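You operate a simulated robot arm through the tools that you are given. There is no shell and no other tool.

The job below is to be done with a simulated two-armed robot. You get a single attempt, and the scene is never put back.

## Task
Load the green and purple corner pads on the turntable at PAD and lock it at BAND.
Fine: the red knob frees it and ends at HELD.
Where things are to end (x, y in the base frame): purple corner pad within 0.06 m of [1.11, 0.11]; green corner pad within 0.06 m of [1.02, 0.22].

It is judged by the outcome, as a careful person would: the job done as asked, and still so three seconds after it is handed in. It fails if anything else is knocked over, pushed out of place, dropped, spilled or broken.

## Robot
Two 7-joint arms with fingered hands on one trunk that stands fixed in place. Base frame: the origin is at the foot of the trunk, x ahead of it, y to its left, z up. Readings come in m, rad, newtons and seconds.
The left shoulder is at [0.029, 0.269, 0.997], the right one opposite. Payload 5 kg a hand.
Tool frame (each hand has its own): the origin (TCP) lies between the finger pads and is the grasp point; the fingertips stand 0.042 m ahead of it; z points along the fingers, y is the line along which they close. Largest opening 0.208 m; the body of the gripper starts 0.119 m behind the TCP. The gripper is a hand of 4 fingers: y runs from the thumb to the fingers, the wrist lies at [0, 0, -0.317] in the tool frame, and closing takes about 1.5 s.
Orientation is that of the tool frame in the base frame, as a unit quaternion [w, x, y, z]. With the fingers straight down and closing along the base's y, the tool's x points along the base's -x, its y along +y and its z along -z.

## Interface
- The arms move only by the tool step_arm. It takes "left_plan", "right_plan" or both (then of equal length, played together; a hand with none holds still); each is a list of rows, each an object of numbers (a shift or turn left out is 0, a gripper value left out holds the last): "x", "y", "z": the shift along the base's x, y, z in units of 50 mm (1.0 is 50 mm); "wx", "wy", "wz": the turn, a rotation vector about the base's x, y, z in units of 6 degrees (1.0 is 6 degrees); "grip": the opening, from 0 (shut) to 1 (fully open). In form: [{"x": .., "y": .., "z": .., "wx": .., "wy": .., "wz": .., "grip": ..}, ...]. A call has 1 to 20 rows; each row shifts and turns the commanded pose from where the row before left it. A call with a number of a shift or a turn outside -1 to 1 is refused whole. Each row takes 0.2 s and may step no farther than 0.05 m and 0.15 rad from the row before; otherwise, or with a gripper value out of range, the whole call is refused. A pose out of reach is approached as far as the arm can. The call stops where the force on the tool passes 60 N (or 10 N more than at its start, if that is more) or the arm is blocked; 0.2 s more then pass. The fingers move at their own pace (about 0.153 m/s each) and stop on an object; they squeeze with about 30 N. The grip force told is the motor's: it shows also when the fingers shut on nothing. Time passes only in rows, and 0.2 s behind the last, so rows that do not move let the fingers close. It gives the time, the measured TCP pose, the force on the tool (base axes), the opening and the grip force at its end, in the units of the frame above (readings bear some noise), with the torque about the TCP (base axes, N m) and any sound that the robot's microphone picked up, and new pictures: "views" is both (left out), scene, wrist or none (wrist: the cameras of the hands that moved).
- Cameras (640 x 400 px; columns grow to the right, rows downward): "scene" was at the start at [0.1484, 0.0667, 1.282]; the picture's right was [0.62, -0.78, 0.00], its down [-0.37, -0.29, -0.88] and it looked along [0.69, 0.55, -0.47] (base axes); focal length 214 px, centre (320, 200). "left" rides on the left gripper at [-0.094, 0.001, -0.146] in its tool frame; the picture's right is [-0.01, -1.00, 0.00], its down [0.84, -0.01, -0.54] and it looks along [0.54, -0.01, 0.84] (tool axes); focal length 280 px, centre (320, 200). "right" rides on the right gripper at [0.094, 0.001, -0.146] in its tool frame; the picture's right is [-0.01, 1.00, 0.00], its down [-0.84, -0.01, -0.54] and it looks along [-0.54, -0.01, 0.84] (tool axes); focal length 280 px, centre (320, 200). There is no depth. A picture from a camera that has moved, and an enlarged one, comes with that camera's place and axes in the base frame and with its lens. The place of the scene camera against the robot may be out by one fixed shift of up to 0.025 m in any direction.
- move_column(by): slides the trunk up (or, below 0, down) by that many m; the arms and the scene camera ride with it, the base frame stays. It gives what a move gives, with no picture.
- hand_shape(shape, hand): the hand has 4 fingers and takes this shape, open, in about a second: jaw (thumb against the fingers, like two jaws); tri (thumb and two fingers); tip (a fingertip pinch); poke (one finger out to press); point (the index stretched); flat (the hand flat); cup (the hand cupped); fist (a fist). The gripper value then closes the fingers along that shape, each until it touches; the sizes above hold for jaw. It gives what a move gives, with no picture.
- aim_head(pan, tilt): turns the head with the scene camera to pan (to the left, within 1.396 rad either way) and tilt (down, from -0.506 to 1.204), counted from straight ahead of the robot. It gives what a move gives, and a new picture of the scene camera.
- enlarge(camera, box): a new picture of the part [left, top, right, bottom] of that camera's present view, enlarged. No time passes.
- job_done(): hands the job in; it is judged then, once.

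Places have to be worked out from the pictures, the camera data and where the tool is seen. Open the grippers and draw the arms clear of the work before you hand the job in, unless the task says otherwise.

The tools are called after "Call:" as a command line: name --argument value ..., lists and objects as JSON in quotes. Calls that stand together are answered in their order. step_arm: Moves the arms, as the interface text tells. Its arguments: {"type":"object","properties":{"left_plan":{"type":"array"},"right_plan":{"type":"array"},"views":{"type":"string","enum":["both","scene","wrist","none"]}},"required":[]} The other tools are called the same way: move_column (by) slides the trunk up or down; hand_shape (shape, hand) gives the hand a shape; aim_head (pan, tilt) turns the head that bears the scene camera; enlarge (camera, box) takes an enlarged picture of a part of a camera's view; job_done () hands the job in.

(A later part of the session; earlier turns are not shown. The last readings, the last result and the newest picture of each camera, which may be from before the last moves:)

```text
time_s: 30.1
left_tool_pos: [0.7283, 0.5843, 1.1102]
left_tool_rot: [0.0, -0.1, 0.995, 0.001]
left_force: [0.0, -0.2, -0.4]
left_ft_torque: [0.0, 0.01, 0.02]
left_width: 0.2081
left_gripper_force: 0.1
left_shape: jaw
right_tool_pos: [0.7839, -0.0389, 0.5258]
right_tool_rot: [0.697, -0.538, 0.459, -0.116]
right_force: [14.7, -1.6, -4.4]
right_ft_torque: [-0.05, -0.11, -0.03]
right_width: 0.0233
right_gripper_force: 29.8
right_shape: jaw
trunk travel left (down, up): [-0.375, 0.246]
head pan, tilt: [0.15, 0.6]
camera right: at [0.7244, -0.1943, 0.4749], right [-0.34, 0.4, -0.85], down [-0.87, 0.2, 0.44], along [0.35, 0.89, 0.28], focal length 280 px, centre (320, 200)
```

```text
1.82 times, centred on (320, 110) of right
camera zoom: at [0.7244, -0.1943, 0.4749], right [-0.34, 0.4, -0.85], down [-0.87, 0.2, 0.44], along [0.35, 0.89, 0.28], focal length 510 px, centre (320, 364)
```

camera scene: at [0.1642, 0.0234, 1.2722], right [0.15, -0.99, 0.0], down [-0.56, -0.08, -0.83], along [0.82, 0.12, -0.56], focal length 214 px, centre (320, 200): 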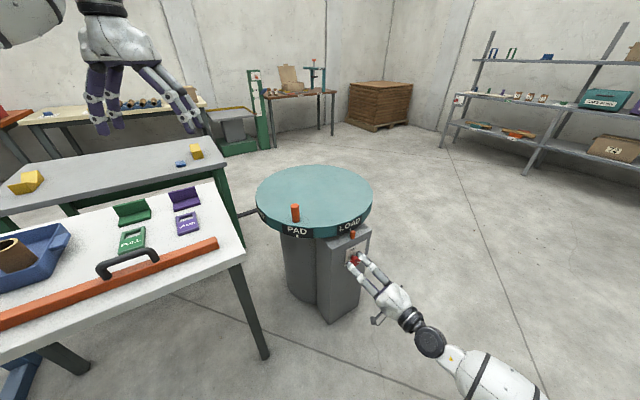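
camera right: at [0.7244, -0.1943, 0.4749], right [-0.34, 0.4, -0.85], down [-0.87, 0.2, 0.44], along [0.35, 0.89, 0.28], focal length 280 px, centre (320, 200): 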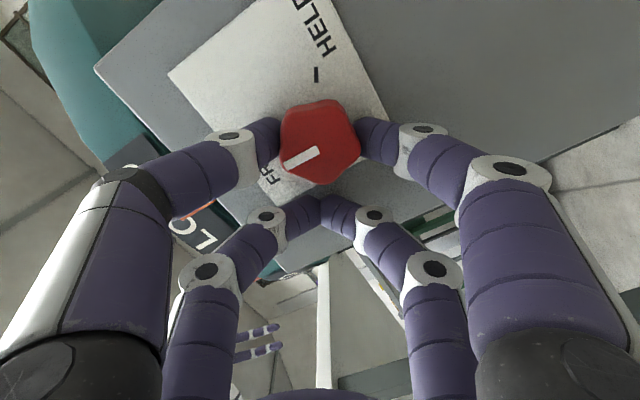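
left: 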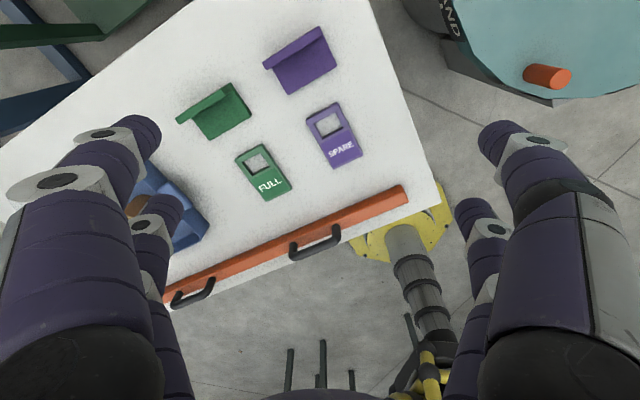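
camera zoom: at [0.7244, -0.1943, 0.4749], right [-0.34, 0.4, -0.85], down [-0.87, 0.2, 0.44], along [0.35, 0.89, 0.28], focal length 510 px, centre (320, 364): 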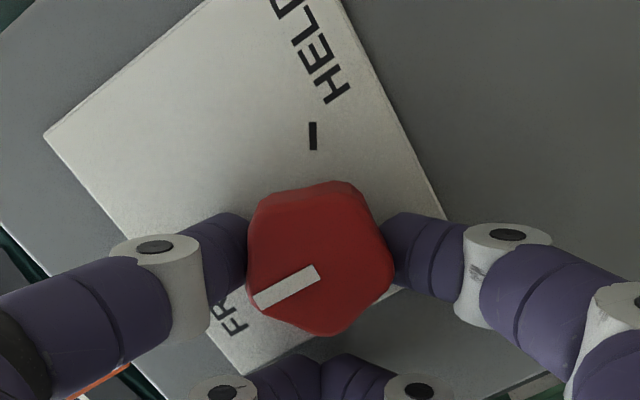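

The pointer works out at about 89°, right on the FREE mark. I release the knob and back straight off 0.12 m.

Call:
step_arm --right_plan '[{"grip": 0.2}, {"grip": 0.4}, {"grip": 0.5}, {"x": -0.23, "y": -0.193}, {"x": -0.23, "y": -0.193}, {"x": -0.23, "y": -0.193}, {"x": -0.23, "y": -0.193}, {"x": -0.23, "y": -0.193}, {"x": -0.23, "y": -0.193}, {"x": -0.23, "y": -0.193}, {"x": -0.23, "y": -0.193}]' --views "wrist"

Call:
enlarge --camera "scene" --box '[320, 225, 400, 275]'

```text
time_s: 32.5
left_tool_pos: [0.7269, 0.5833, 1.1132]
left_tool_rot: [0.0, -0.101, 0.995, 0.0]
left_force: [0.4, 0.1, -0.8]
left_ft_torque: [-0.02, 0.04, -0.05]
left_width: 0.2077
left_gripper_force: 0.0
left_shape: jaw
right_tool_pos: [0.6933, -0.1159, 0.5247]
right_tool_rot: [0.698, -0.538, 0.459, -0.116]
right_force: [1.2, 0.1, -0.1]
right_ft_torque: [0.01, -0.01, 0.03]
right_width: 0.1032
right_gripper_force: 0.1
right_shape: jaw
trunk travel left (down, up): [-0.375, 0.246]
head pan, tilt: [0.15, 0.6]
camera right: at [0.6321, -0.2713, 0.4748], right [-0.34, 0.41, -0.85], down [-0.87, 0.2, 0.45], along [0.35, 0.89, 0.29], focal length 280 px, centre (320, 200)
```

right: 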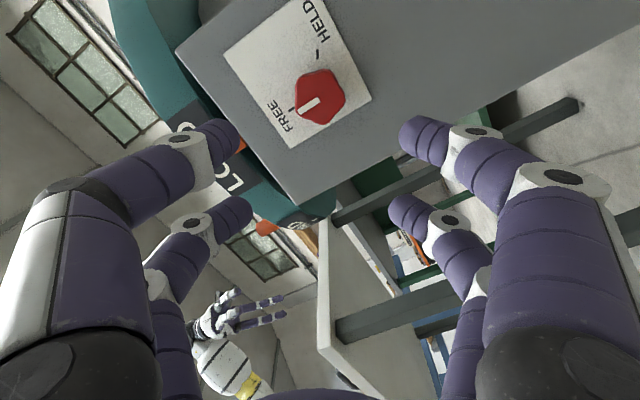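

```text
8.00 times, centred on (360, 250) of scene
camera zoom: at [0.1645, 0.0234, 1.2722], right [0.15, -0.99, 0.0], down [-0.56, -0.08, -0.83], along [0.82, 0.12, -0.57], focal length 1716 px, centre (0, -200)
```

zoom: 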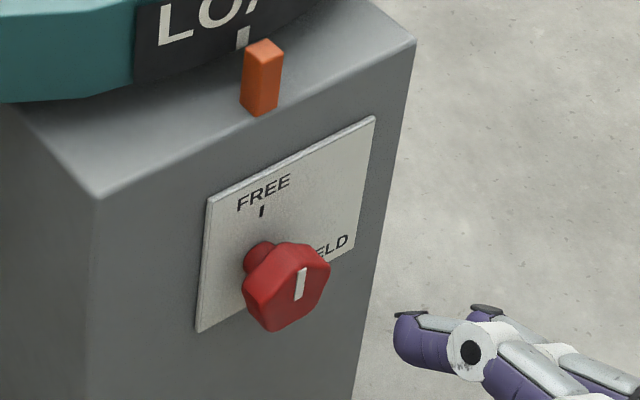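

The knob stays on FREE. Now I raise the right hand, rolling it back upright and pitching it down, to get an overhead look at the turntable and its orange peg.

Call:
step_arm --right_plan '[{"z": 0.85, "wx": 0.753, "wy": 0.632, "grip": 1.0}, {"z": 0.85, "wx": 0.753, "wy": 0.632}, {"z": 0.85, "wx": 0.753, "wy": 0.632}, {"z": 0.85, "wx": 0.753, "wy": 0.632}, {"z": 0.85, "wx": 0.753, "wy": 0.632}, {"z": 0.85, "wx": 0.753, "wy": 0.632}, {"z": 0.85, "wx": 0.753, "wy": 0.632}, {"z": 0.85, "wx": 0.753, "wy": 0.632}, {"z": 0.85, "wx": 0.753, "wy": 0.632}, {"z": 0.85, "wx": 0.753, "wy": 0.632}]' --views "none"

Call:
step_arm --right_plan '[{"x": 0.06, "y": 0.05, "z": 0.1, "wx": -0.643, "wy": 0.766}, {"x": 0.06, "y": 0.05, "z": 0.1, "wx": -0.643, "wy": 0.766}, {"x": 0.06, "y": 0.05, "z": 0.1, "wx": -0.643, "wy": 0.766}, {"x": 0.06, "y": 0.05, "z": 0.1, "wx": -0.643, "wy": 0.766}, {"x": 0.06, "y": 0.05, "z": 0.1, "wx": -0.643, "wy": 0.766}, {"x": 0.06, "y": 0.05, "z": 0.1, "wx": -0.643, "wy": 0.766}, {"x": 0.06, "y": 0.05, "z": 0.1, "wx": -0.643, "wy": 0.766}, {"x": 0.06, "y": 0.05, "z": 0.1, "wx": -0.643, "wy": 0.766}, {"x": 0.06, "y": 0.05, "z": 0.1, "wx": -0.643, "wy": 0.766}, {"x": 0.06, "y": 0.05, "z": 0.1, "wx": -0.643, "wy": 0.766}, {"x": 0.06, "y": 0.05, "z": 0.1, "wx": -0.643, "wy": 0.766}, {"x": 0.06, "y": 0.05, "z": 0.1, "wx": -0.643, "wy": 0.766}, {"x": 0.06, "y": 0.05, "z": 0.1, "wx": -0.643, "wy": 0.766}]' --views "both"

```text
time_s: 34.6
left_tool_pos: [0.7257, 0.5841, 1.1108]
left_tool_rot: [0.0, -0.101, 0.995, 0.0]
left_force: [-0.2, 0.3, -0.2]
left_ft_torque: [-0.02, -0.06, -0.01]
left_width: 0.2078
left_gripper_force: 0.1
left_shape: jaw
right_tool_pos: [0.6911, -0.1152, 0.9516]
right_tool_rot: [0.664, -0.242, 0.664, 0.243]
right_force: [-1.2, 0.7, -0.5]
right_ft_torque: [0.03, -0.02, -0.04]
right_width: 0.2079
right_gripper_force: 0.1
right_shape: jaw
trunk travel left (down, up): [-0.375, 0.246]
head pan, tilt: [0.15, 0.6]
```

```text
time_s: 37.5
left_tool_pos: [0.7264, 0.5856, 1.111]
left_tool_rot: [-0.001, -0.101, 0.995, 0.0]
left_force: [0.3, 0.8, -1.0]
left_ft_torque: [-0.12, -0.06, 0.02]
left_width: 0.2077
left_gripper_force: 0.0
left_shape: jaw
right_tool_pos: [0.7313, -0.0835, 1.0165]
right_tool_rot: [0.099, -0.341, 0.934, 0.036]
right_force: [-0.6, 0.4, 0.2]
right_ft_torque: [-0.04, -0.01, 0.01]
right_width: 0.2081
right_gripper_force: 0.0
right_shape: jaw
trunk travel left (down, up): [-0.375, 0.246]
head pan, tilt: [0.15, 0.6]
camera scene: at [0.1641, 0.0237, 1.2722], right [0.15, -0.99, 0.0], down [-0.56, -0.08, -0.83], along [0.82, 0.12, -0.56], focal length 214 px, centre (320, 200)
camera right: at [0.6372, -0.1614, 1.1391], right [-0.63, 0.78, 0.0], down [0.55, 0.45, 0.7], along [0.54, 0.44, -0.71], focal length 280 px, centre (320, 200)
```

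scene: 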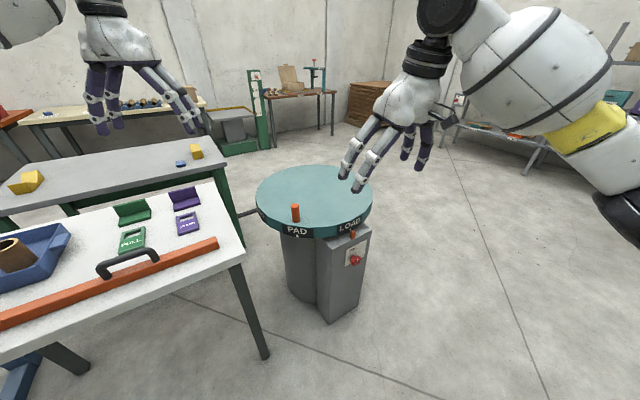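
right: 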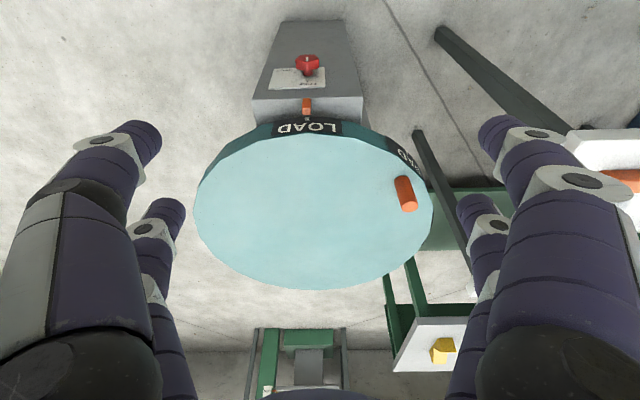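

An overhead view of the whole disc. I enlarge it to fit the disc's centre, the peg and the marks.

Call:
enlarge --camera "right" --box '[180, 90, 450, 300]'

Call:
enlarge --camera "right" --box '[360, 120, 460, 220]'

```text
1.90 times, centred on (315, 195) of right
camera zoom: at [0.6372, -0.1614, 1.1391], right [-0.63, 0.78, 0.0], down [0.55, 0.45, 0.7], along [0.54, 0.44, -0.71], focal length 534 px, centre (330, 210)
```

zoom: 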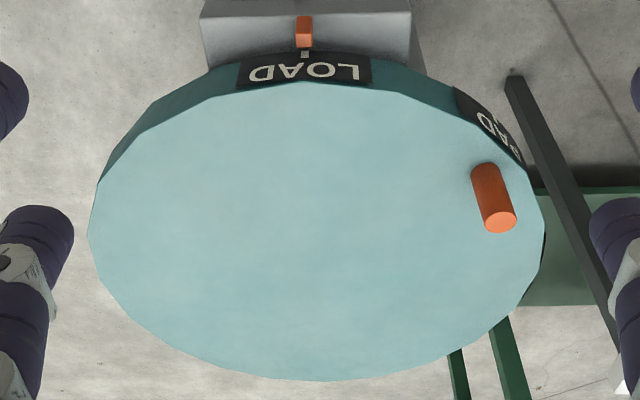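

```text
4.00 times, centred on (410, 170) of right
camera zoom: at [0.6372, -0.1614, 1.1391], right [-0.63, 0.78, 0.0], down [0.55, 0.45, 0.7], along [0.54, 0.44, -0.71], focal length 1122 px, centre (-40, 320)
```

zoom: 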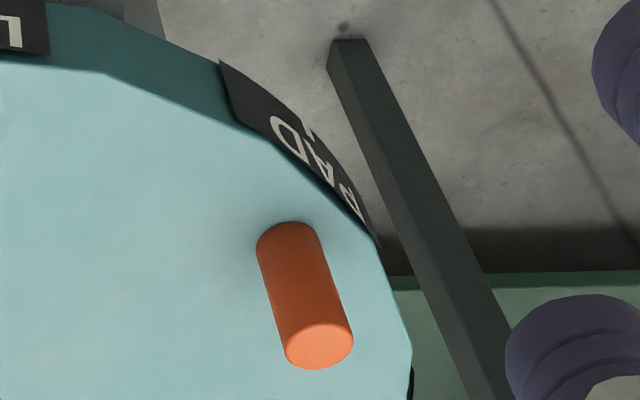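

The fit gives the disc centre near (1.08, 0.18), surface z≈0.70, radius ≈0.29, and the peg at (0.824, 0.210), 31 mm thick with its top at z≈0.774. PAD needs a 45° counter-clockwise turn. I move the right hand above the peg, yawed and tilted forward 40°.

Call:
step_arm --right_plan '[{"x": 0.2215, "y": 0.659, "z": -0.2144, "wz": -0.833, "grip": 0.5}, {"x": 0.2215, "y": 0.659, "z": -0.2144, "wz": -0.833}, {"x": 0.2215, "y": 0.659, "z": -0.2144, "wz": -0.833}, {"x": 0.2215, "y": 0.659, "z": -0.2144, "wz": -0.833}, {"x": 0.2215, "y": 0.659, "z": -0.2144, "wx": 0.319, "wy": -0.877}, {"x": 0.2215, "y": 0.659, "z": -0.2144, "wx": 0.319, "wy": -0.877}, {"x": 0.2215, "y": 0.659, "z": -0.2144, "wx": 0.319, "wy": -0.877}, {"x": 0.2215, "y": 0.659, "z": -0.2144, "wx": 0.319, "wy": -0.877}, {"x": 0.2215, "y": 0.659, "z": -0.2144, "wx": 0.319, "wy": -0.877}, {}]' --views "both"

Call:
enlarge --camera "scene" --box '[240, 130, 400, 230]'

```text
time_s: 39.6
left_tool_pos: [0.7272, 0.5827, 1.1112]
left_tool_rot: [0.0, -0.1, 0.995, 0.0]
left_force: [-0.4, -0.2, -0.2]
left_ft_torque: [0.03, -0.01, -0.01]
left_width: 0.2079
left_gripper_force: 0.1
left_shape: jaw
right_tool_pos: [0.8325, 0.215, 0.9207]
right_tool_rot: [0.338, -0.162, 0.925, 0.059]
right_force: [-1.7, 0.5, 0.6]
right_ft_torque: [-0.02, -0.01, 0.01]
right_width: 0.1042
right_gripper_force: 0.0
right_shape: jaw
trunk travel left (down, up): [-0.375, 0.246]
head pan, tilt: [0.15, 0.6]
camera scene: at [0.1641, 0.0233, 1.2724], right [0.15, -0.99, 0.0], down [-0.56, -0.08, -0.83], along [0.82, 0.12, -0.56], focal length 214 px, centre (320, 200)
camera right: at [0.676, 0.158, 0.9707], right [-0.33, 0.94, 0.01], down [0.28, 0.09, 0.95], along [0.9, 0.32, -0.3], focal length 280 px, centre (320, 200)
```

scene: 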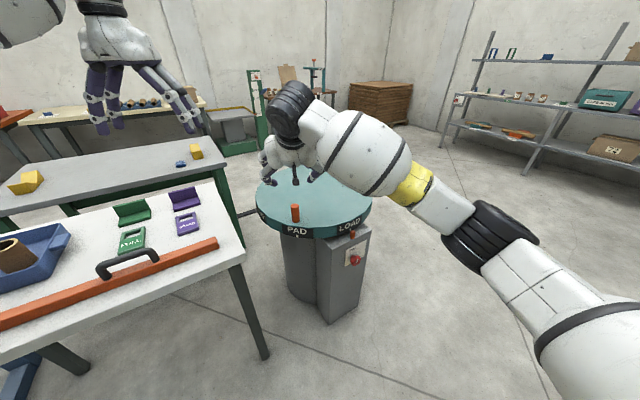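
right: 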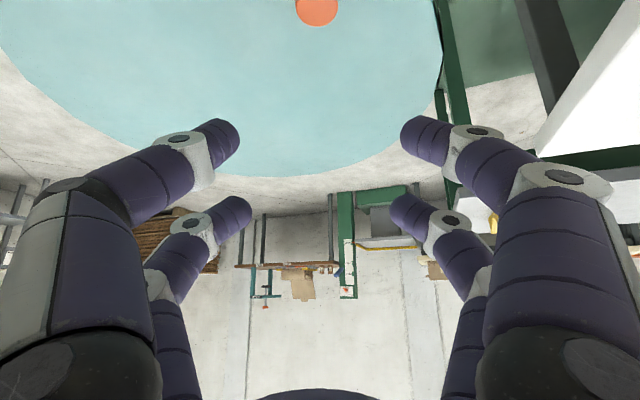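

```text
4.00 times, centred on (320, 180) of scene
camera zoom: at [0.1641, 0.0233, 1.2724], right [0.15, -0.99, 0.0], down [-0.56, -0.08, -0.83], along [0.82, 0.12, -0.56], focal length 858 px, centre (320, 280)
```

zoom: 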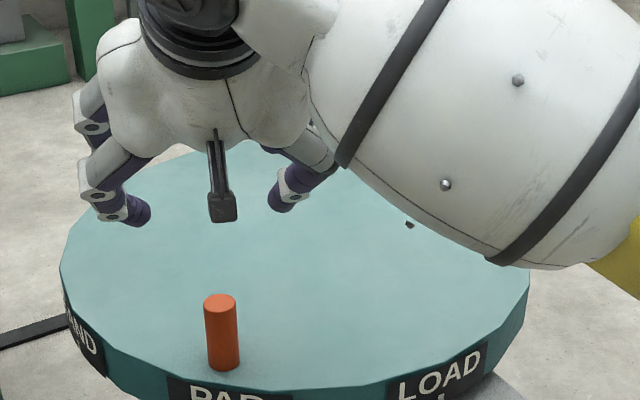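

The peg appears exactly where predicted relative to the fingers. I descend 0.157 m to straddle it.

Call:
step_arm --right_plan '[{"z": -0.4}, {"z": -0.4}, {"z": -0.4}, {"z": -0.4}, {"z": -0.4}, {"z": -0.4}, {"z": -0.4}, {"z": -0.2}, {"z": -0.14}, {}]' --views "both"

Call:
enlarge --camera "scene" --box '[240, 160, 400, 260]'

```text
time_s: 41.9
left_tool_pos: [0.7258, 0.5841, 1.1128]
left_tool_rot: [0.0, -0.101, 0.995, 0.0]
left_force: [0.5, 0.3, -0.8]
left_ft_torque: [-0.01, 0.03, 0.0]
left_width: 0.2081
left_gripper_force: 0.2
left_shape: jaw
right_tool_pos: [0.8306, 0.2125, 0.7629]
right_tool_rot: [0.338, -0.163, 0.925, 0.059]
right_force: [0.6, -0.5, 0.9]
right_ft_torque: [0.0, -0.01, 0.03]
right_width: 0.1045
right_gripper_force: 0.1
right_shape: jaw
trunk travel left (down, up): [-0.375, 0.246]
head pan, tilt: [0.15, 0.6]
camera scene: at [0.1642, 0.0234, 1.2723], right [0.15, -0.99, 0.0], down [-0.56, -0.08, -0.83], along [0.82, 0.12, -0.56], focal length 214 px, centre (320, 200)
camera right: at [0.6755, 0.1577, 0.8135], right [-0.33, 0.94, 0.01], down [0.28, 0.09, 0.95], along [0.9, 0.32, -0.3], focal length 280 px, centre (320, 200)
```

scene: 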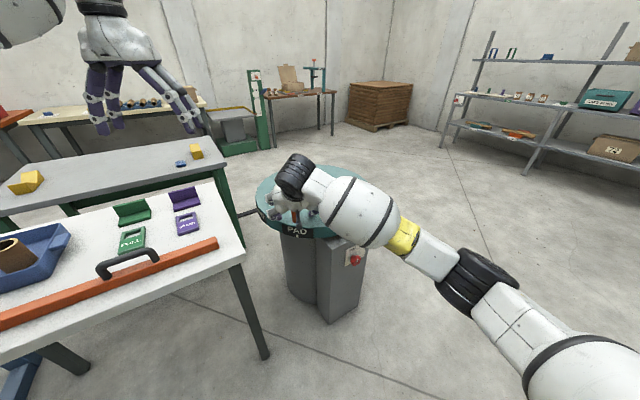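
right: 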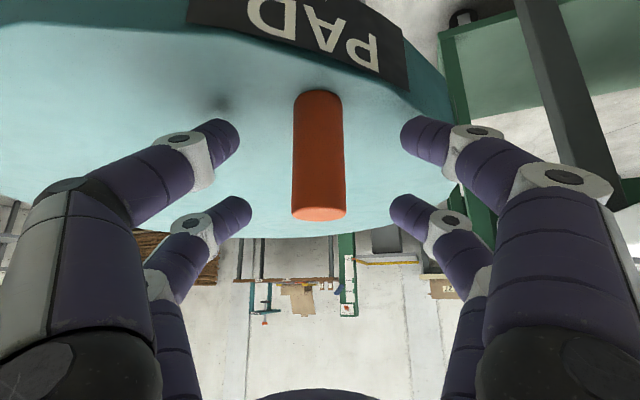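

```text
4.00 times, centred on (320, 210) of scene
camera zoom: at [0.1642, 0.0234, 1.2723], right [0.15, -0.99, 0.0], down [-0.56, -0.08, -0.83], along [0.82, 0.12, -0.56], focal length 858 px, centre (320, 160)
```

zoom: 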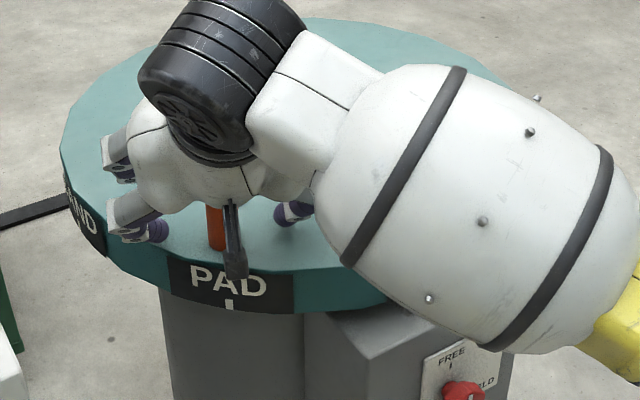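

The peg is centred between the near fingers. I close on it.

Call:
step_arm --right_plan '[{"grip": 0.3}, {"grip": 0.2}, {"grip": 0.1}, {"grip": 0.0}, {}, {}]' --views "wrist"

```text
time_s: 43.2
left_tool_pos: [0.7268, 0.5844, 1.1112]
left_tool_rot: [0.0, -0.101, 0.995, 0.0]
left_force: [-0.1, -0.3, -0.1]
left_ft_torque: [-0.01, 0.03, -0.01]
left_width: 0.2079
left_gripper_force: 0.0
left_shape: jaw
right_tool_pos: [0.8307, 0.2139, 0.7615]
right_tool_rot: [0.337, -0.162, 0.926, 0.059]
right_force: [4.7, -0.8, -1.9]
right_ft_torque: [-0.04, -0.21, 0.0]
right_width: 0.0117
right_gripper_force: 30.1
right_shape: jaw
trunk travel left (down, up): [-0.375, 0.246]
head pan, tilt: [0.15, 0.6]
camera right: at [0.6759, 0.1574, 0.8131], right [-0.33, 0.94, 0.01], down [0.28, 0.09, 0.95], along [0.9, 0.32, -0.3], focal length 280 px, centre (320, 200)
```

right: 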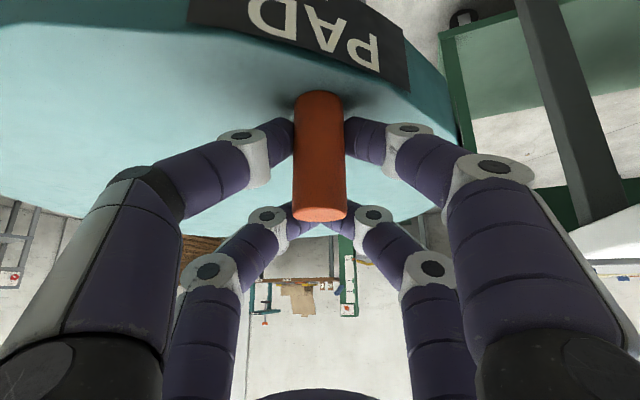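

Peg is gripped. I drag it along its arc for the first 15° at a gentle pace, yawing the hand a little, and check forces and that the disc follows.

Call:
step_arm --right_plan '[{"x": -0.0246, "y": -0.2652, "wz": 0.222}, {"x": -0.0106, "y": -0.2662, "wz": 0.222}, {"x": 0.0036, "y": -0.2662, "wz": 0.222}, {"x": 0.0176, "y": -0.2656, "wz": 0.222}, {"x": 0.0316, "y": -0.2642, "wz": 0.222}]' --views "both"

```text
time_s: 44.5
left_tool_pos: [0.727, 0.5838, 1.1121]
left_tool_rot: [0.0, -0.101, 0.995, 0.0]
left_force: [0.4, -0.5, 0.4]
left_ft_torque: [0.04, 0.0, -0.03]
left_width: 0.2077
left_gripper_force: 0.1
left_shape: jaw
right_tool_pos: [0.8305, 0.1467, 0.7615]
right_tool_rot: [0.333, -0.217, 0.914, 0.079]
right_force: [-6.4, -0.2, -1.8]
right_ft_torque: [-0.14, 0.23, 0.52]
right_width: 0.0118
right_gripper_force: 30.5
right_shape: jaw
trunk travel left (down, up): [-0.375, 0.246]
head pan, tilt: [0.15, 0.6]
camera scene: at [0.164, 0.0232, 1.2723], right [0.15, -0.99, 0.0], down [-0.56, -0.08, -0.83], along [0.82, 0.12, -0.56], focal length 214 px, centre (320, 200)
camera right: at [0.6831, 0.0735, 0.8124], right [-0.44, 0.9, 0.01], down [0.27, 0.12, 0.95], along [0.86, 0.42, -0.3], focal length 280 px, centre (320, 200)
```

scene: 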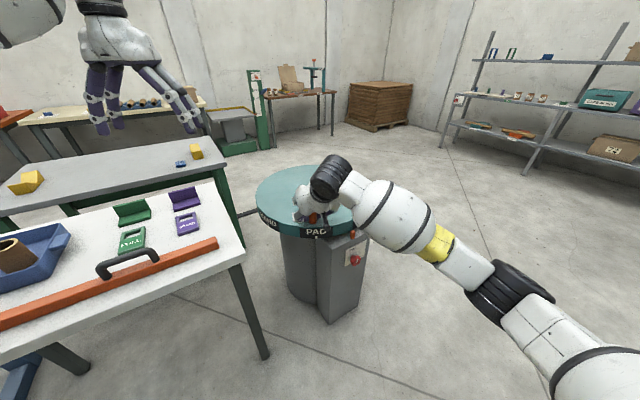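
right: 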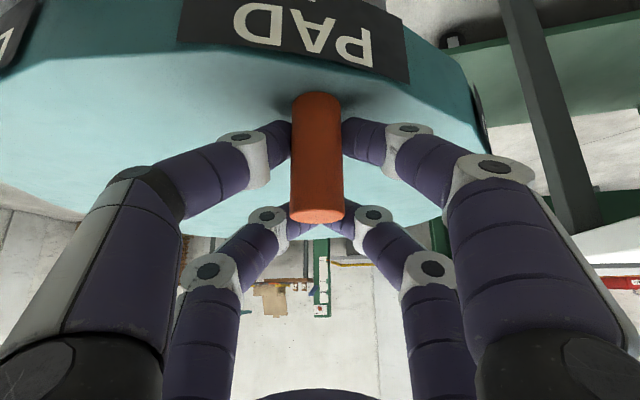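

The disc turns freely with low force. I continue another 24° and then check PAD against the pointer pin.

Call:
step_arm --right_plan '[{"x": 0.0456, "y": -0.2622, "wz": 0.222}, {"x": 0.0594, "y": -0.2592, "wz": 0.222}, {"x": 0.073, "y": -0.2558, "wz": 0.222}, {"x": 0.0864, "y": -0.2514, "wz": 0.222}, {"x": 0.0996, "y": -0.2466, "wz": 0.222}, {"x": 0.1126, "y": -0.2408, "wz": 0.222}, {"x": 0.1252, "y": -0.2346, "wz": 0.222}, {"x": 0.1374, "y": -0.2276, "wz": 0.222}]' --views "both"

Call:
enlarge --camera "scene" --box '[280, 190, 400, 265]'

```text
time_s: 46.2
left_tool_pos: [0.7273, 0.5849, 1.1121]
left_tool_rot: [-0.001, -0.101, 0.995, 0.0]
left_force: [0.8, -0.5, 0.9]
left_ft_torque: [0.05, 0.03, -0.01]
left_width: 0.2077
left_gripper_force: 0.1
left_shape: jaw
right_tool_pos: [0.8702, 0.0483, 0.7617]
right_tool_rot: [0.325, -0.3, 0.89, 0.109]
right_force: [12.5, 7.2, -1.2]
right_ft_torque: [0.26, -0.53, 0.29]
right_width: 0.0111
right_gripper_force: 30.5
right_shape: jaw
trunk travel left (down, up): [-0.375, 0.246]
head pan, tilt: [0.15, 0.6]
camera scene: at [0.1649, 0.0235, 1.2722], right [0.15, -0.99, 0.0], down [-0.56, -0.08, -0.82], along [0.82, 0.12, -0.57], focal length 214 px, centre (320, 200)
camera right: at [0.7389, -0.0517, 0.8125], right [-0.6, 0.8, 0.01], down [0.24, 0.17, 0.95], along [0.76, 0.57, -0.3], focal length 280 px, centre (320, 200)
```

scene: 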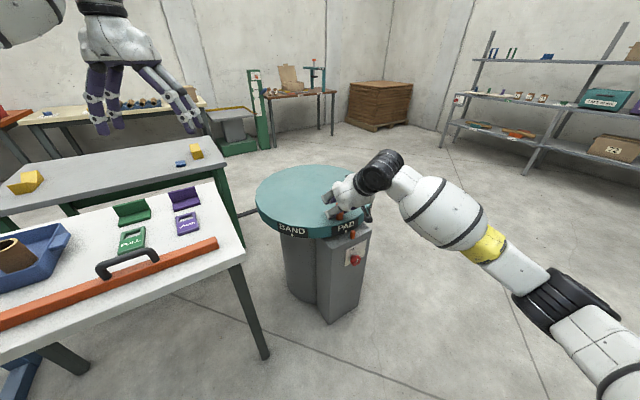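
right: 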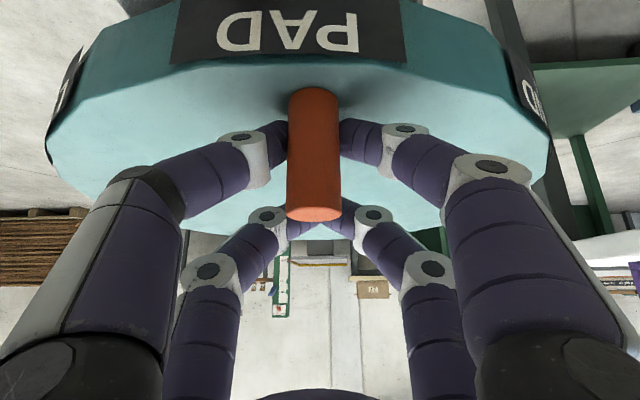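

```text
5.33 times, centred on (340, 228) of scene
camera zoom: at [0.1649, 0.0235, 1.2722], right [0.15, -0.99, 0.0], down [-0.56, -0.08, -0.82], along [0.82, 0.12, -0.57], focal length 1144 px, centre (213, 53)
```

zoom: 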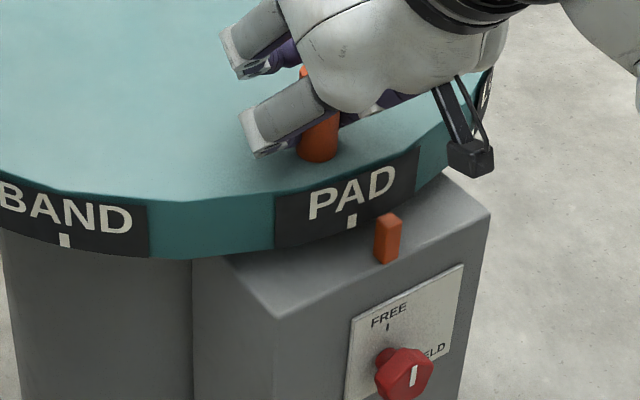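

About 5–6° remain, and the force shows the hand is pulling slightly outward, so I trim the last steps inward by a few millimetres.

Call:
step_arm --right_plan '[{"x": 0.179, "y": -0.194, "wz": 0.222}, {"x": 0.191, "y": -0.186, "wz": 0.222}, {}]' --views "wrist"

Call:
enlarge --camera "scene" --box '[300, 205, 396, 265]'

```text
time_s: 47.0
left_tool_pos: [0.727, 0.5841, 1.1109]
left_tool_rot: [0.0, -0.101, 0.995, 0.0]
left_force: [0.1, 0.1, 0.4]
left_ft_torque: [0.04, -0.01, -0.02]
left_width: 0.2078
left_gripper_force: 0.0
left_shape: jaw
right_tool_pos: [0.8887, 0.0295, 0.7622]
right_tool_rot: [0.321, -0.321, 0.883, 0.117]
right_force: [-0.9, -1.8, -2.2]
right_ft_torque: [-0.07, -0.04, 0.14]
right_width: 0.0108
right_gripper_force: 30.2
right_shape: jaw
trunk travel left (down, up): [-0.375, 0.246]
head pan, tilt: [0.15, 0.6]
camera right: at [0.7607, -0.077, 0.8129], right [-0.63, 0.77, 0.01], down [0.24, 0.18, 0.95], along [0.74, 0.61, -0.3], focal length 280 px, centre (320, 200)
```

right: 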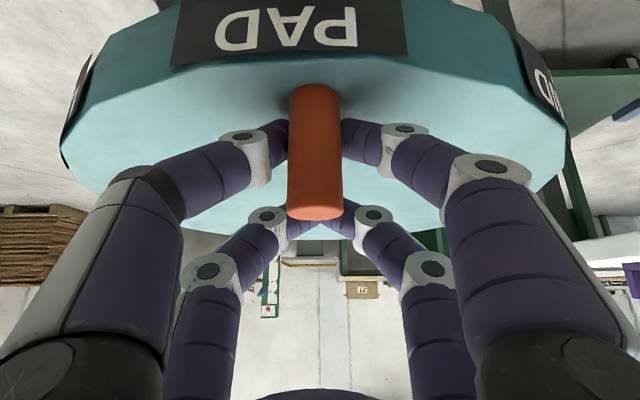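

```text
6.67 times, centred on (348, 235) of scene
camera zoom: at [0.1644, 0.0233, 1.2722], right [0.15, -0.99, 0.0], down [-0.56, -0.08, -0.83], along [0.82, 0.12, -0.56], focal length 1430 px, centre (133, -33)
```

zoom: 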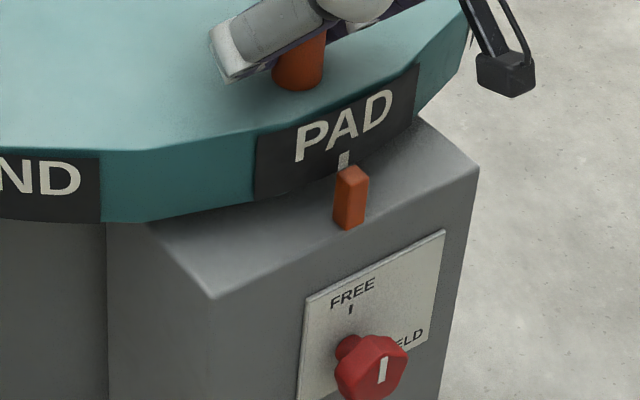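

PAD is about 1° past the pin compared with how LOAD stood. I nudge the peg back 1°, and keep the right hand holding it there while the left hand loads.

Call:
step_arm --right_plan '[{"x": -0.03, "y": 0.037}, {"x": -0.03, "y": 0.037}, {}]' --views "none"

Call:
enlarge --camera "scene" --box '[300, 205, 396, 265]'

```text
time_s: 47.9
left_tool_pos: [0.7285, 0.5839, 1.1112]
left_tool_rot: [0.0, -0.101, 0.995, 0.0]
left_force: [-0.3, -0.7, -0.3]
left_ft_torque: [0.01, -0.02, 0.0]
left_width: 0.2076
left_gripper_force: 0.1
left_shape: jaw
right_tool_pos: [0.8853, 0.0315, 0.762]
right_tool_rot: [0.321, -0.321, 0.884, 0.116]
right_force: [-0.6, -1.1, -3.5]
right_ft_torque: [-0.08, -0.11, -0.03]
right_width: 0.0111
right_gripper_force: 30.0
right_shape: jaw
trunk travel left (down, up): [-0.375, 0.246]
head pan, tilt: [0.15, 0.6]
```

```text
6.67 times, centred on (348, 235) of scene
camera zoom: at [0.1644, 0.0233, 1.2722], right [0.15, -0.99, 0.0], down [-0.56, -0.08, -0.82], along [0.82, 0.12, -0.57], focal length 1430 px, centre (133, -33)
```

zoom: 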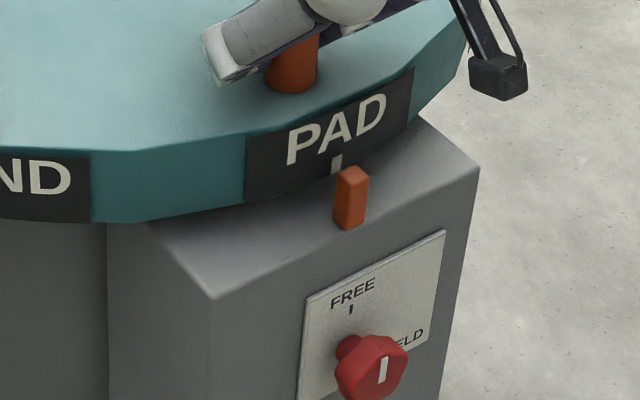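

PAD's tick now stands at the pin exactly as LOAD's did. Next I swing the left hand over the purple corner pad, yawed so its closing direction is across the upright leaf and tilted 30° along the leaf.

Call:
step_arm --left_plan '[{"x": 0.069, "y": 0.065, "z": -0.1375, "wz": -0.927}, {"x": 0.069, "y": 0.065, "z": -0.1375, "wz": -0.927}, {"x": 0.069, "y": 0.065, "z": -0.1375, "wz": -0.927}, {"x": 0.069, "y": 0.065, "z": -0.1375, "wz": -0.927}, {"x": 0.069, "y": 0.065, "z": -0.1375, "wz": -0.927}, {"x": 0.069, "y": 0.065, "z": -0.1375, "wz": -0.927}, {"x": 0.069, "y": 0.065, "z": -0.1375, "wz": -0.927}, {"x": 0.069, "y": 0.065, "z": -0.1375, "wz": -0.927}, {"x": 0.069, "y": 0.065, "z": -0.1375, "wz": -0.927}, {"x": 0.069, "y": 0.065, "z": -0.1375, "wz": -0.927}, {"x": 0.069, "y": 0.065, "z": -0.1375, "wz": -0.927}, {"x": 0.069, "y": 0.065, "z": -0.1375, "wx": -0.76, "wy": -0.65}, {"x": 0.069, "y": 0.065, "z": -0.1375, "wx": -0.76, "wy": -0.65}, {"x": 0.069, "y": 0.065, "z": -0.1375, "wx": -0.76, "wy": -0.65}, {"x": 0.069, "y": 0.065, "z": -0.1375, "wx": -0.76, "wy": -0.65}, {"x": 0.069, "y": 0.065, "z": -0.1375, "wx": -0.76, "wy": -0.65}]' --views "both"

```text
time_s: 51.2
left_tool_pos: [0.7831, 0.6356, 1.0008]
left_tool_rot: [0.235, 0.405, 0.877, -0.108]
left_force: [-0.5, -0.2, 0.5]
left_ft_torque: [0.01, 0.06, 0.0]
left_width: 0.208
left_gripper_force: 0.1
left_shape: jaw
right_tool_pos: [0.8846, 0.0332, 0.7612]
right_tool_rot: [0.321, -0.321, 0.883, 0.117]
right_force: [-1.0, 1.3, -4.5]
right_ft_torque: [0.04, 0.01, -0.02]
right_width: 0.0111
right_gripper_force: 30.1
right_shape: jaw
trunk travel left (down, up): [-0.375, 0.246]
head pan, tilt: [0.15, 0.6]
camera scene: at [0.1646, 0.0235, 1.2722], right [0.15, -0.99, 0.0], down [-0.56, -0.08, -0.82], along [0.82, 0.12, -0.57], focal length 214 px, centre (320, 200)
camera left: at [0.7881, 0.6306, 1.1748], right [-0.75, -0.66, 0.01], down [-0.66, 0.75, 0.04], along [-0.03, 0.03, -1.0], focal length 280 px, centre (320, 200)
```

scene: 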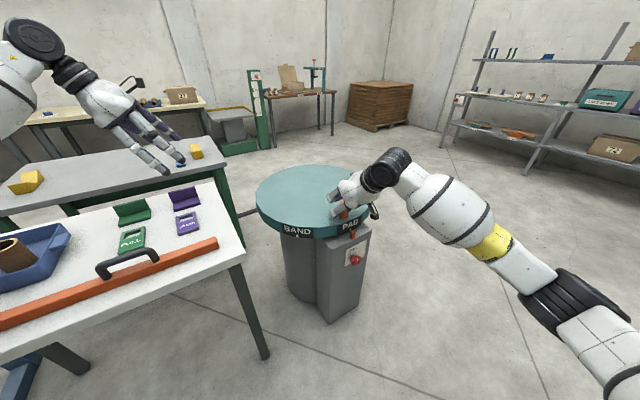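
left: 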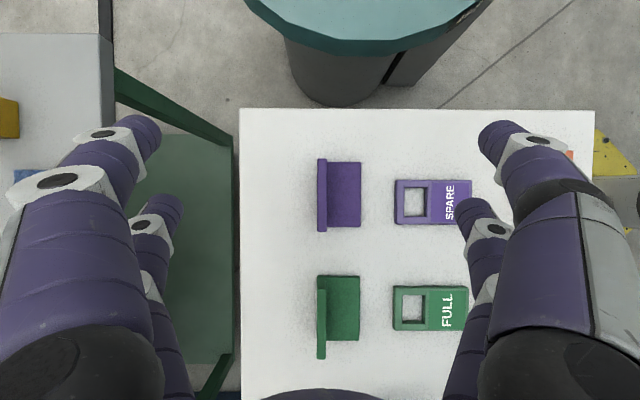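

A straight-down view, with the leaves running along the picture's vertical, so the hand is square to the pads. I enlarge to measure.

Call:
enlarge --camera "left" --box '[250, 110, 490, 260]'

Call:
enlarge --camera "left" --box '[250, 240, 490, 390]'

```text
2.67 times, centred on (370, 185) of left
camera zoom: at [0.7881, 0.6306, 1.1748], right [-0.75, -0.66, 0.01], down [-0.66, 0.75, 0.04], along [-0.03, 0.03, -1.0], focal length 748 px, centre (187, 240)
```

zoom: 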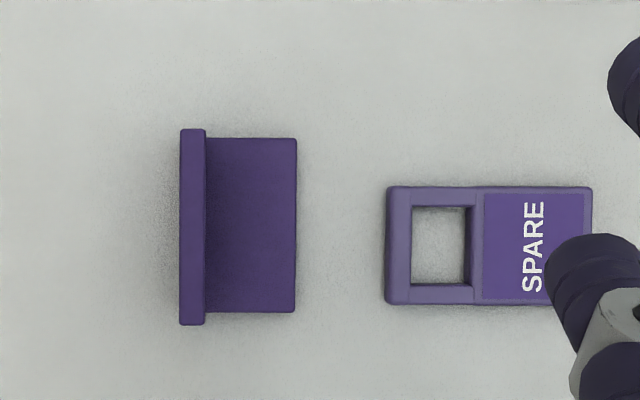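

```text
2.67 times, centred on (370, 315) of left
camera zoom: at [0.7881, 0.6306, 1.1748], right [-0.75, -0.66, 0.01], down [-0.66, 0.75, 0.04], along [-0.03, 0.03, -1.0], focal length 748 px, centre (187, -107)
```

zoom: 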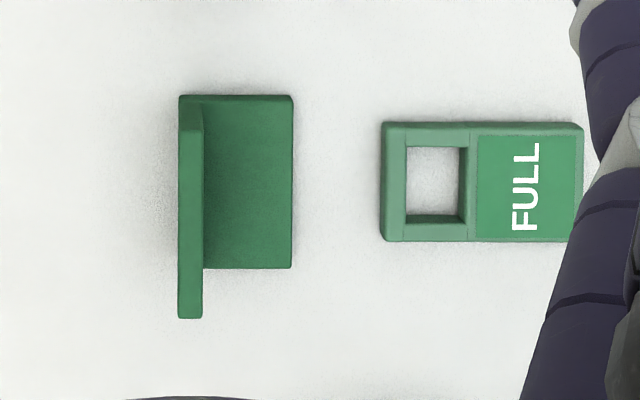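

The pads are 9 cm long, about 6 cm deep and 5 cm tall; the purple leaf's centre is at (0.777, 0.635). I shift slightly to centre the near finger pair on the leaf and descend part way with a narrower opening.

Call:
step_arm --left_plan '[{"x": 0.016, "y": -0.098, "grip": 0.48}, {"x": 0.016, "y": -0.098}, {"z": -0.4}, {"z": -0.4}, {"z": -0.4}, {"z": -0.4}, {"z": -0.4}, {}]' --views "both"

Call:
enlarge --camera "scene" --box '[100, 120, 228, 200]'

```text
time_s: 53.0
left_tool_pos: [0.7852, 0.6264, 0.9004]
left_tool_rot: [0.235, 0.405, 0.877, -0.108]
left_force: [-0.2, 0.2, -0.9]
left_ft_torque: [-0.06, 0.02, -0.02]
left_width: 0.1004
left_gripper_force: 0.0
left_shape: jaw
right_tool_pos: [0.8852, 0.0337, 0.7611]
right_tool_rot: [0.321, -0.32, 0.883, 0.117]
right_force: [0.2, 0.3, -4.6]
right_ft_torque: [-0.04, -0.11, 0.01]
right_width: 0.0112
right_gripper_force: 30.2
right_shape: jaw
trunk travel left (down, up): [-0.375, 0.246]
head pan, tilt: [0.15, 0.6]
camera scene: at [0.1645, 0.0237, 1.2722], right [0.15, -0.99, 0.0], down [-0.56, -0.08, -0.82], along [0.82, 0.12, -0.57], focal length 214 px, centre (320, 200)
camera left: at [0.7905, 0.6207, 1.075], right [-0.75, -0.66, 0.01], down [-0.66, 0.75, 0.04], along [-0.03, 0.03, -1.0], focal length 280 px, centre (320, 200)
```

scene: 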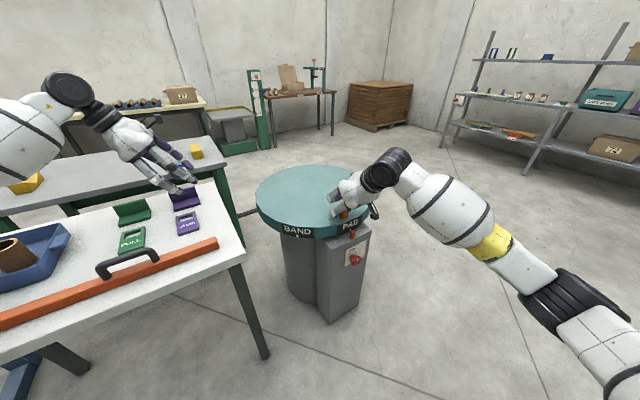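
left: 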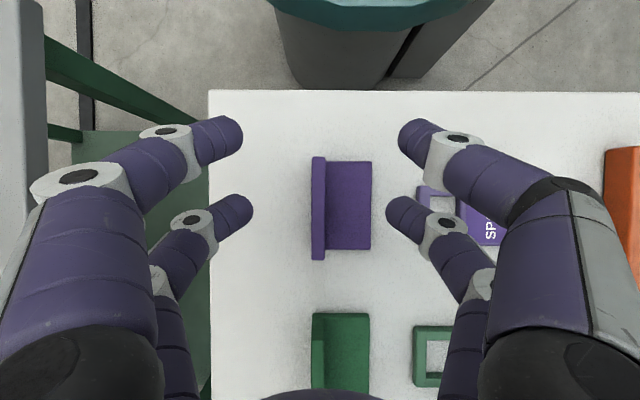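

```text
5.00 times, centred on (164, 160) of scene
camera zoom: at [0.1645, 0.0237, 1.2722], right [0.15, -0.99, 0.0], down [-0.56, -0.08, -0.82], along [0.82, 0.12, -0.57], focal length 1072 px, centre (1100, 400)
```

zoom: 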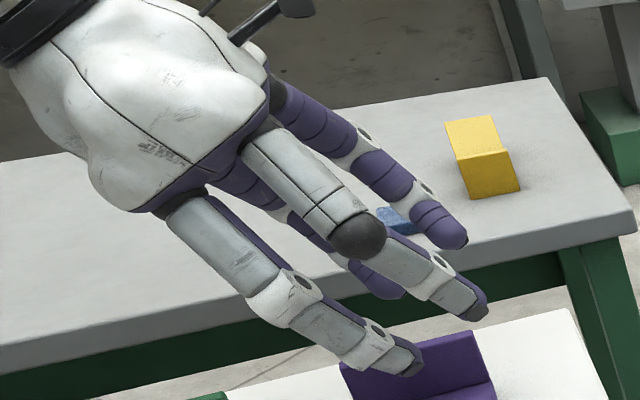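

The leaf is centred between the lower-rear finger pair. I descend the last 47 mm gently.

Call:
step_arm --left_plan '[{"z": -0.25}, {"z": -0.25}, {"z": -0.2}, {"z": -0.14}, {"z": -0.1}, {}]' --views "wrist"

Call:
enlarge --camera "scene" --box '[140, 150, 236, 210]'

```text
time_s: 54.5
left_tool_pos: [0.7836, 0.6251, 0.8555]
left_tool_rot: [0.235, 0.406, 0.877, -0.108]
left_force: [0.5, 0.8, -0.8]
left_ft_torque: [0.02, 0.01, -0.03]
left_width: 0.1005
left_gripper_force: 0.1
left_shape: jaw
right_tool_pos: [0.8858, 0.0323, 0.763]
right_tool_rot: [0.322, -0.32, 0.884, 0.116]
right_force: [0.9, 0.1, -4.1]
right_ft_torque: [0.01, -0.11, 0.02]
right_width: 0.0112
right_gripper_force: 30.1
right_shape: jaw
trunk travel left (down, up): [-0.375, 0.246]
head pan, tilt: [0.15, 0.6]
camera left: at [0.7905, 0.6204, 1.0283], right [-0.75, -0.66, 0.01], down [-0.66, 0.75, 0.05], along [-0.04, 0.03, -1.0], focal length 280 px, centre (320, 200)
```

left: 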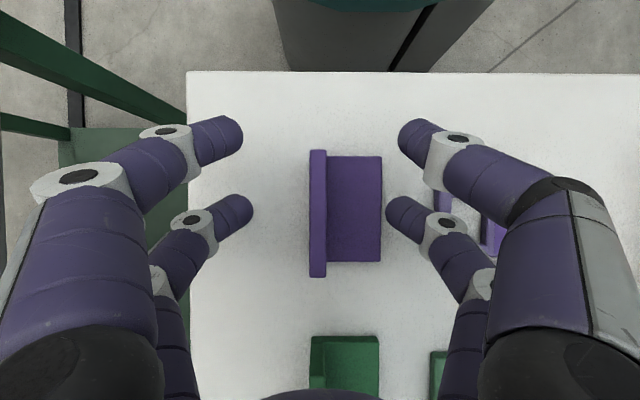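

```text
6.67 times, centred on (188, 180) of scene
camera zoom: at [0.1645, 0.0235, 1.2722], right [0.15, -0.99, 0.0], down [-0.56, -0.08, -0.82], along [0.82, 0.12, -0.57], focal length 1430 px, centre (1200, 333)
```

zoom: 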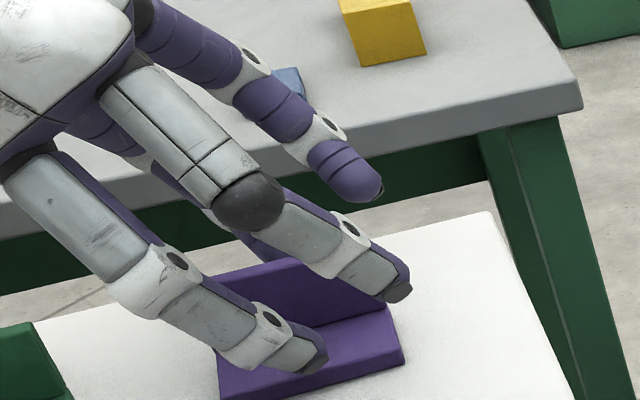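

Tips look only a few millimetres above the pad's base flange, with no contact force. I raise 3 mm and close on the leaf.

Call:
step_arm --left_plan '[{"z": 0.06}, {"grip": 0.35}, {"grip": 0.25}, {"grip": 0.15}, {"grip": 0.05}, {"grip": 0.0}, {}]' --views "wrist"

Call:
enlarge --camera "scene" --box '[140, 150, 236, 210]'

```text
time_s: 56.0
left_tool_pos: [0.7853, 0.6257, 0.8573]
left_tool_rot: [0.234, 0.405, 0.877, -0.108]
left_force: [0.0, 0.7, 0.0]
left_ft_torque: [-0.07, 0.0, -0.03]
left_width: 0.0
left_gripper_force: 30.0
left_shape: jaw
right_tool_pos: [0.8852, 0.0336, 0.7619]
right_tool_rot: [0.321, -0.321, 0.883, 0.117]
right_force: [2.6, 1.6, -3.2]
right_ft_torque: [0.06, -0.14, -0.02]
right_width: 0.0112
right_gripper_force: 30.3
right_shape: jaw
trunk travel left (down, up): [-0.375, 0.246]
head pan, tilt: [0.15, 0.6]
camera left: at [0.7908, 0.6202, 1.0312], right [-0.75, -0.66, 0.01], down [-0.66, 0.75, 0.05], along [-0.04, 0.03, -1.0], focal length 280 px, centre (320, 200)
```

left: 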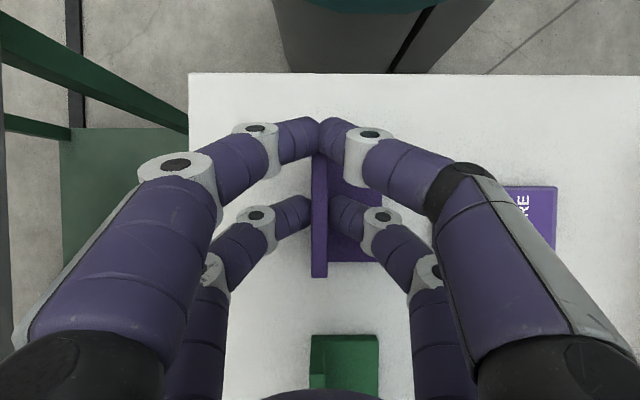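

```text
6.67 times, centred on (188, 180) of scene
camera zoom: at [0.1646, 0.0235, 1.2722], right [0.15, -0.99, 0.0], down [-0.56, -0.08, -0.82], along [0.82, 0.12, -0.57], focal length 1430 px, centre (1200, 333)
```

zoom: 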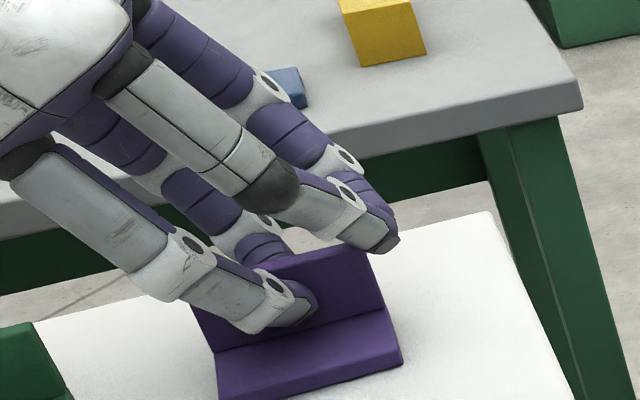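

The lower pair has the leaf at its middle. I lift 6 cm slowly and check that the pad comes along level.

Call:
step_arm --left_plan '[{"z": 0.1}, {"z": 0.2}, {"z": 0.3}, {"z": 0.3}, {"z": 0.3}, {}]' --views "wrist"

Call:
enlarge --camera "scene" --box '[132, 135, 228, 195]'

```text
time_s: 57.5
left_tool_pos: [0.7854, 0.6248, 0.9172]
left_tool_rot: [0.236, 0.405, 0.877, -0.108]
left_force: [0.3, -0.1, -0.7]
left_ft_torque: [0.03, -0.05, 0.03]
left_width: 0.0
left_gripper_force: 30.0
left_shape: jaw
right_tool_pos: [0.8853, 0.0327, 0.7608]
right_tool_rot: [0.322, -0.321, 0.883, 0.117]
right_force: [1.3, 2.3, -3.7]
right_ft_torque: [0.09, -0.13, -0.01]
right_width: 0.011
right_gripper_force: 30.0
right_shape: jaw
trunk travel left (down, up): [-0.375, 0.246]
head pan, tilt: [0.15, 0.6]
camera left: at [0.7905, 0.6199, 1.092], right [-0.75, -0.66, 0.01], down [-0.66, 0.75, 0.05], along [-0.03, 0.03, -1.0], focal length 280 px, centre (320, 200)
```

left: 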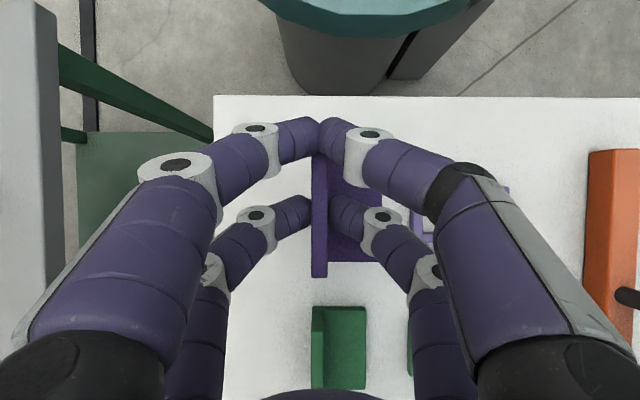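

```text
6.67 times, centred on (180, 165) of scene
camera zoom: at [0.1646, 0.0233, 1.2722], right [0.15, -0.99, 0.0], down [-0.56, -0.08, -0.82], along [0.82, 0.12, -0.57], focal length 1430 px, centre (1253, 433)
```

zoom: 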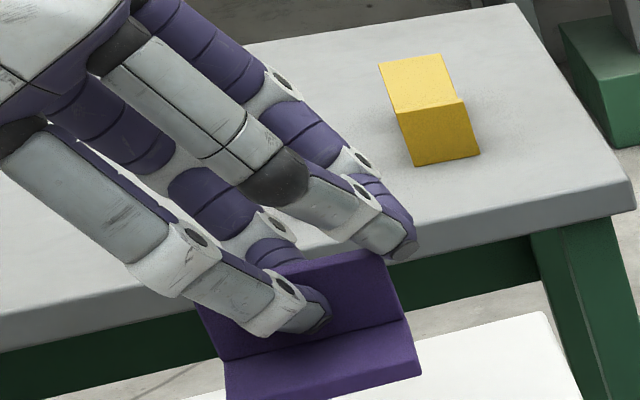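

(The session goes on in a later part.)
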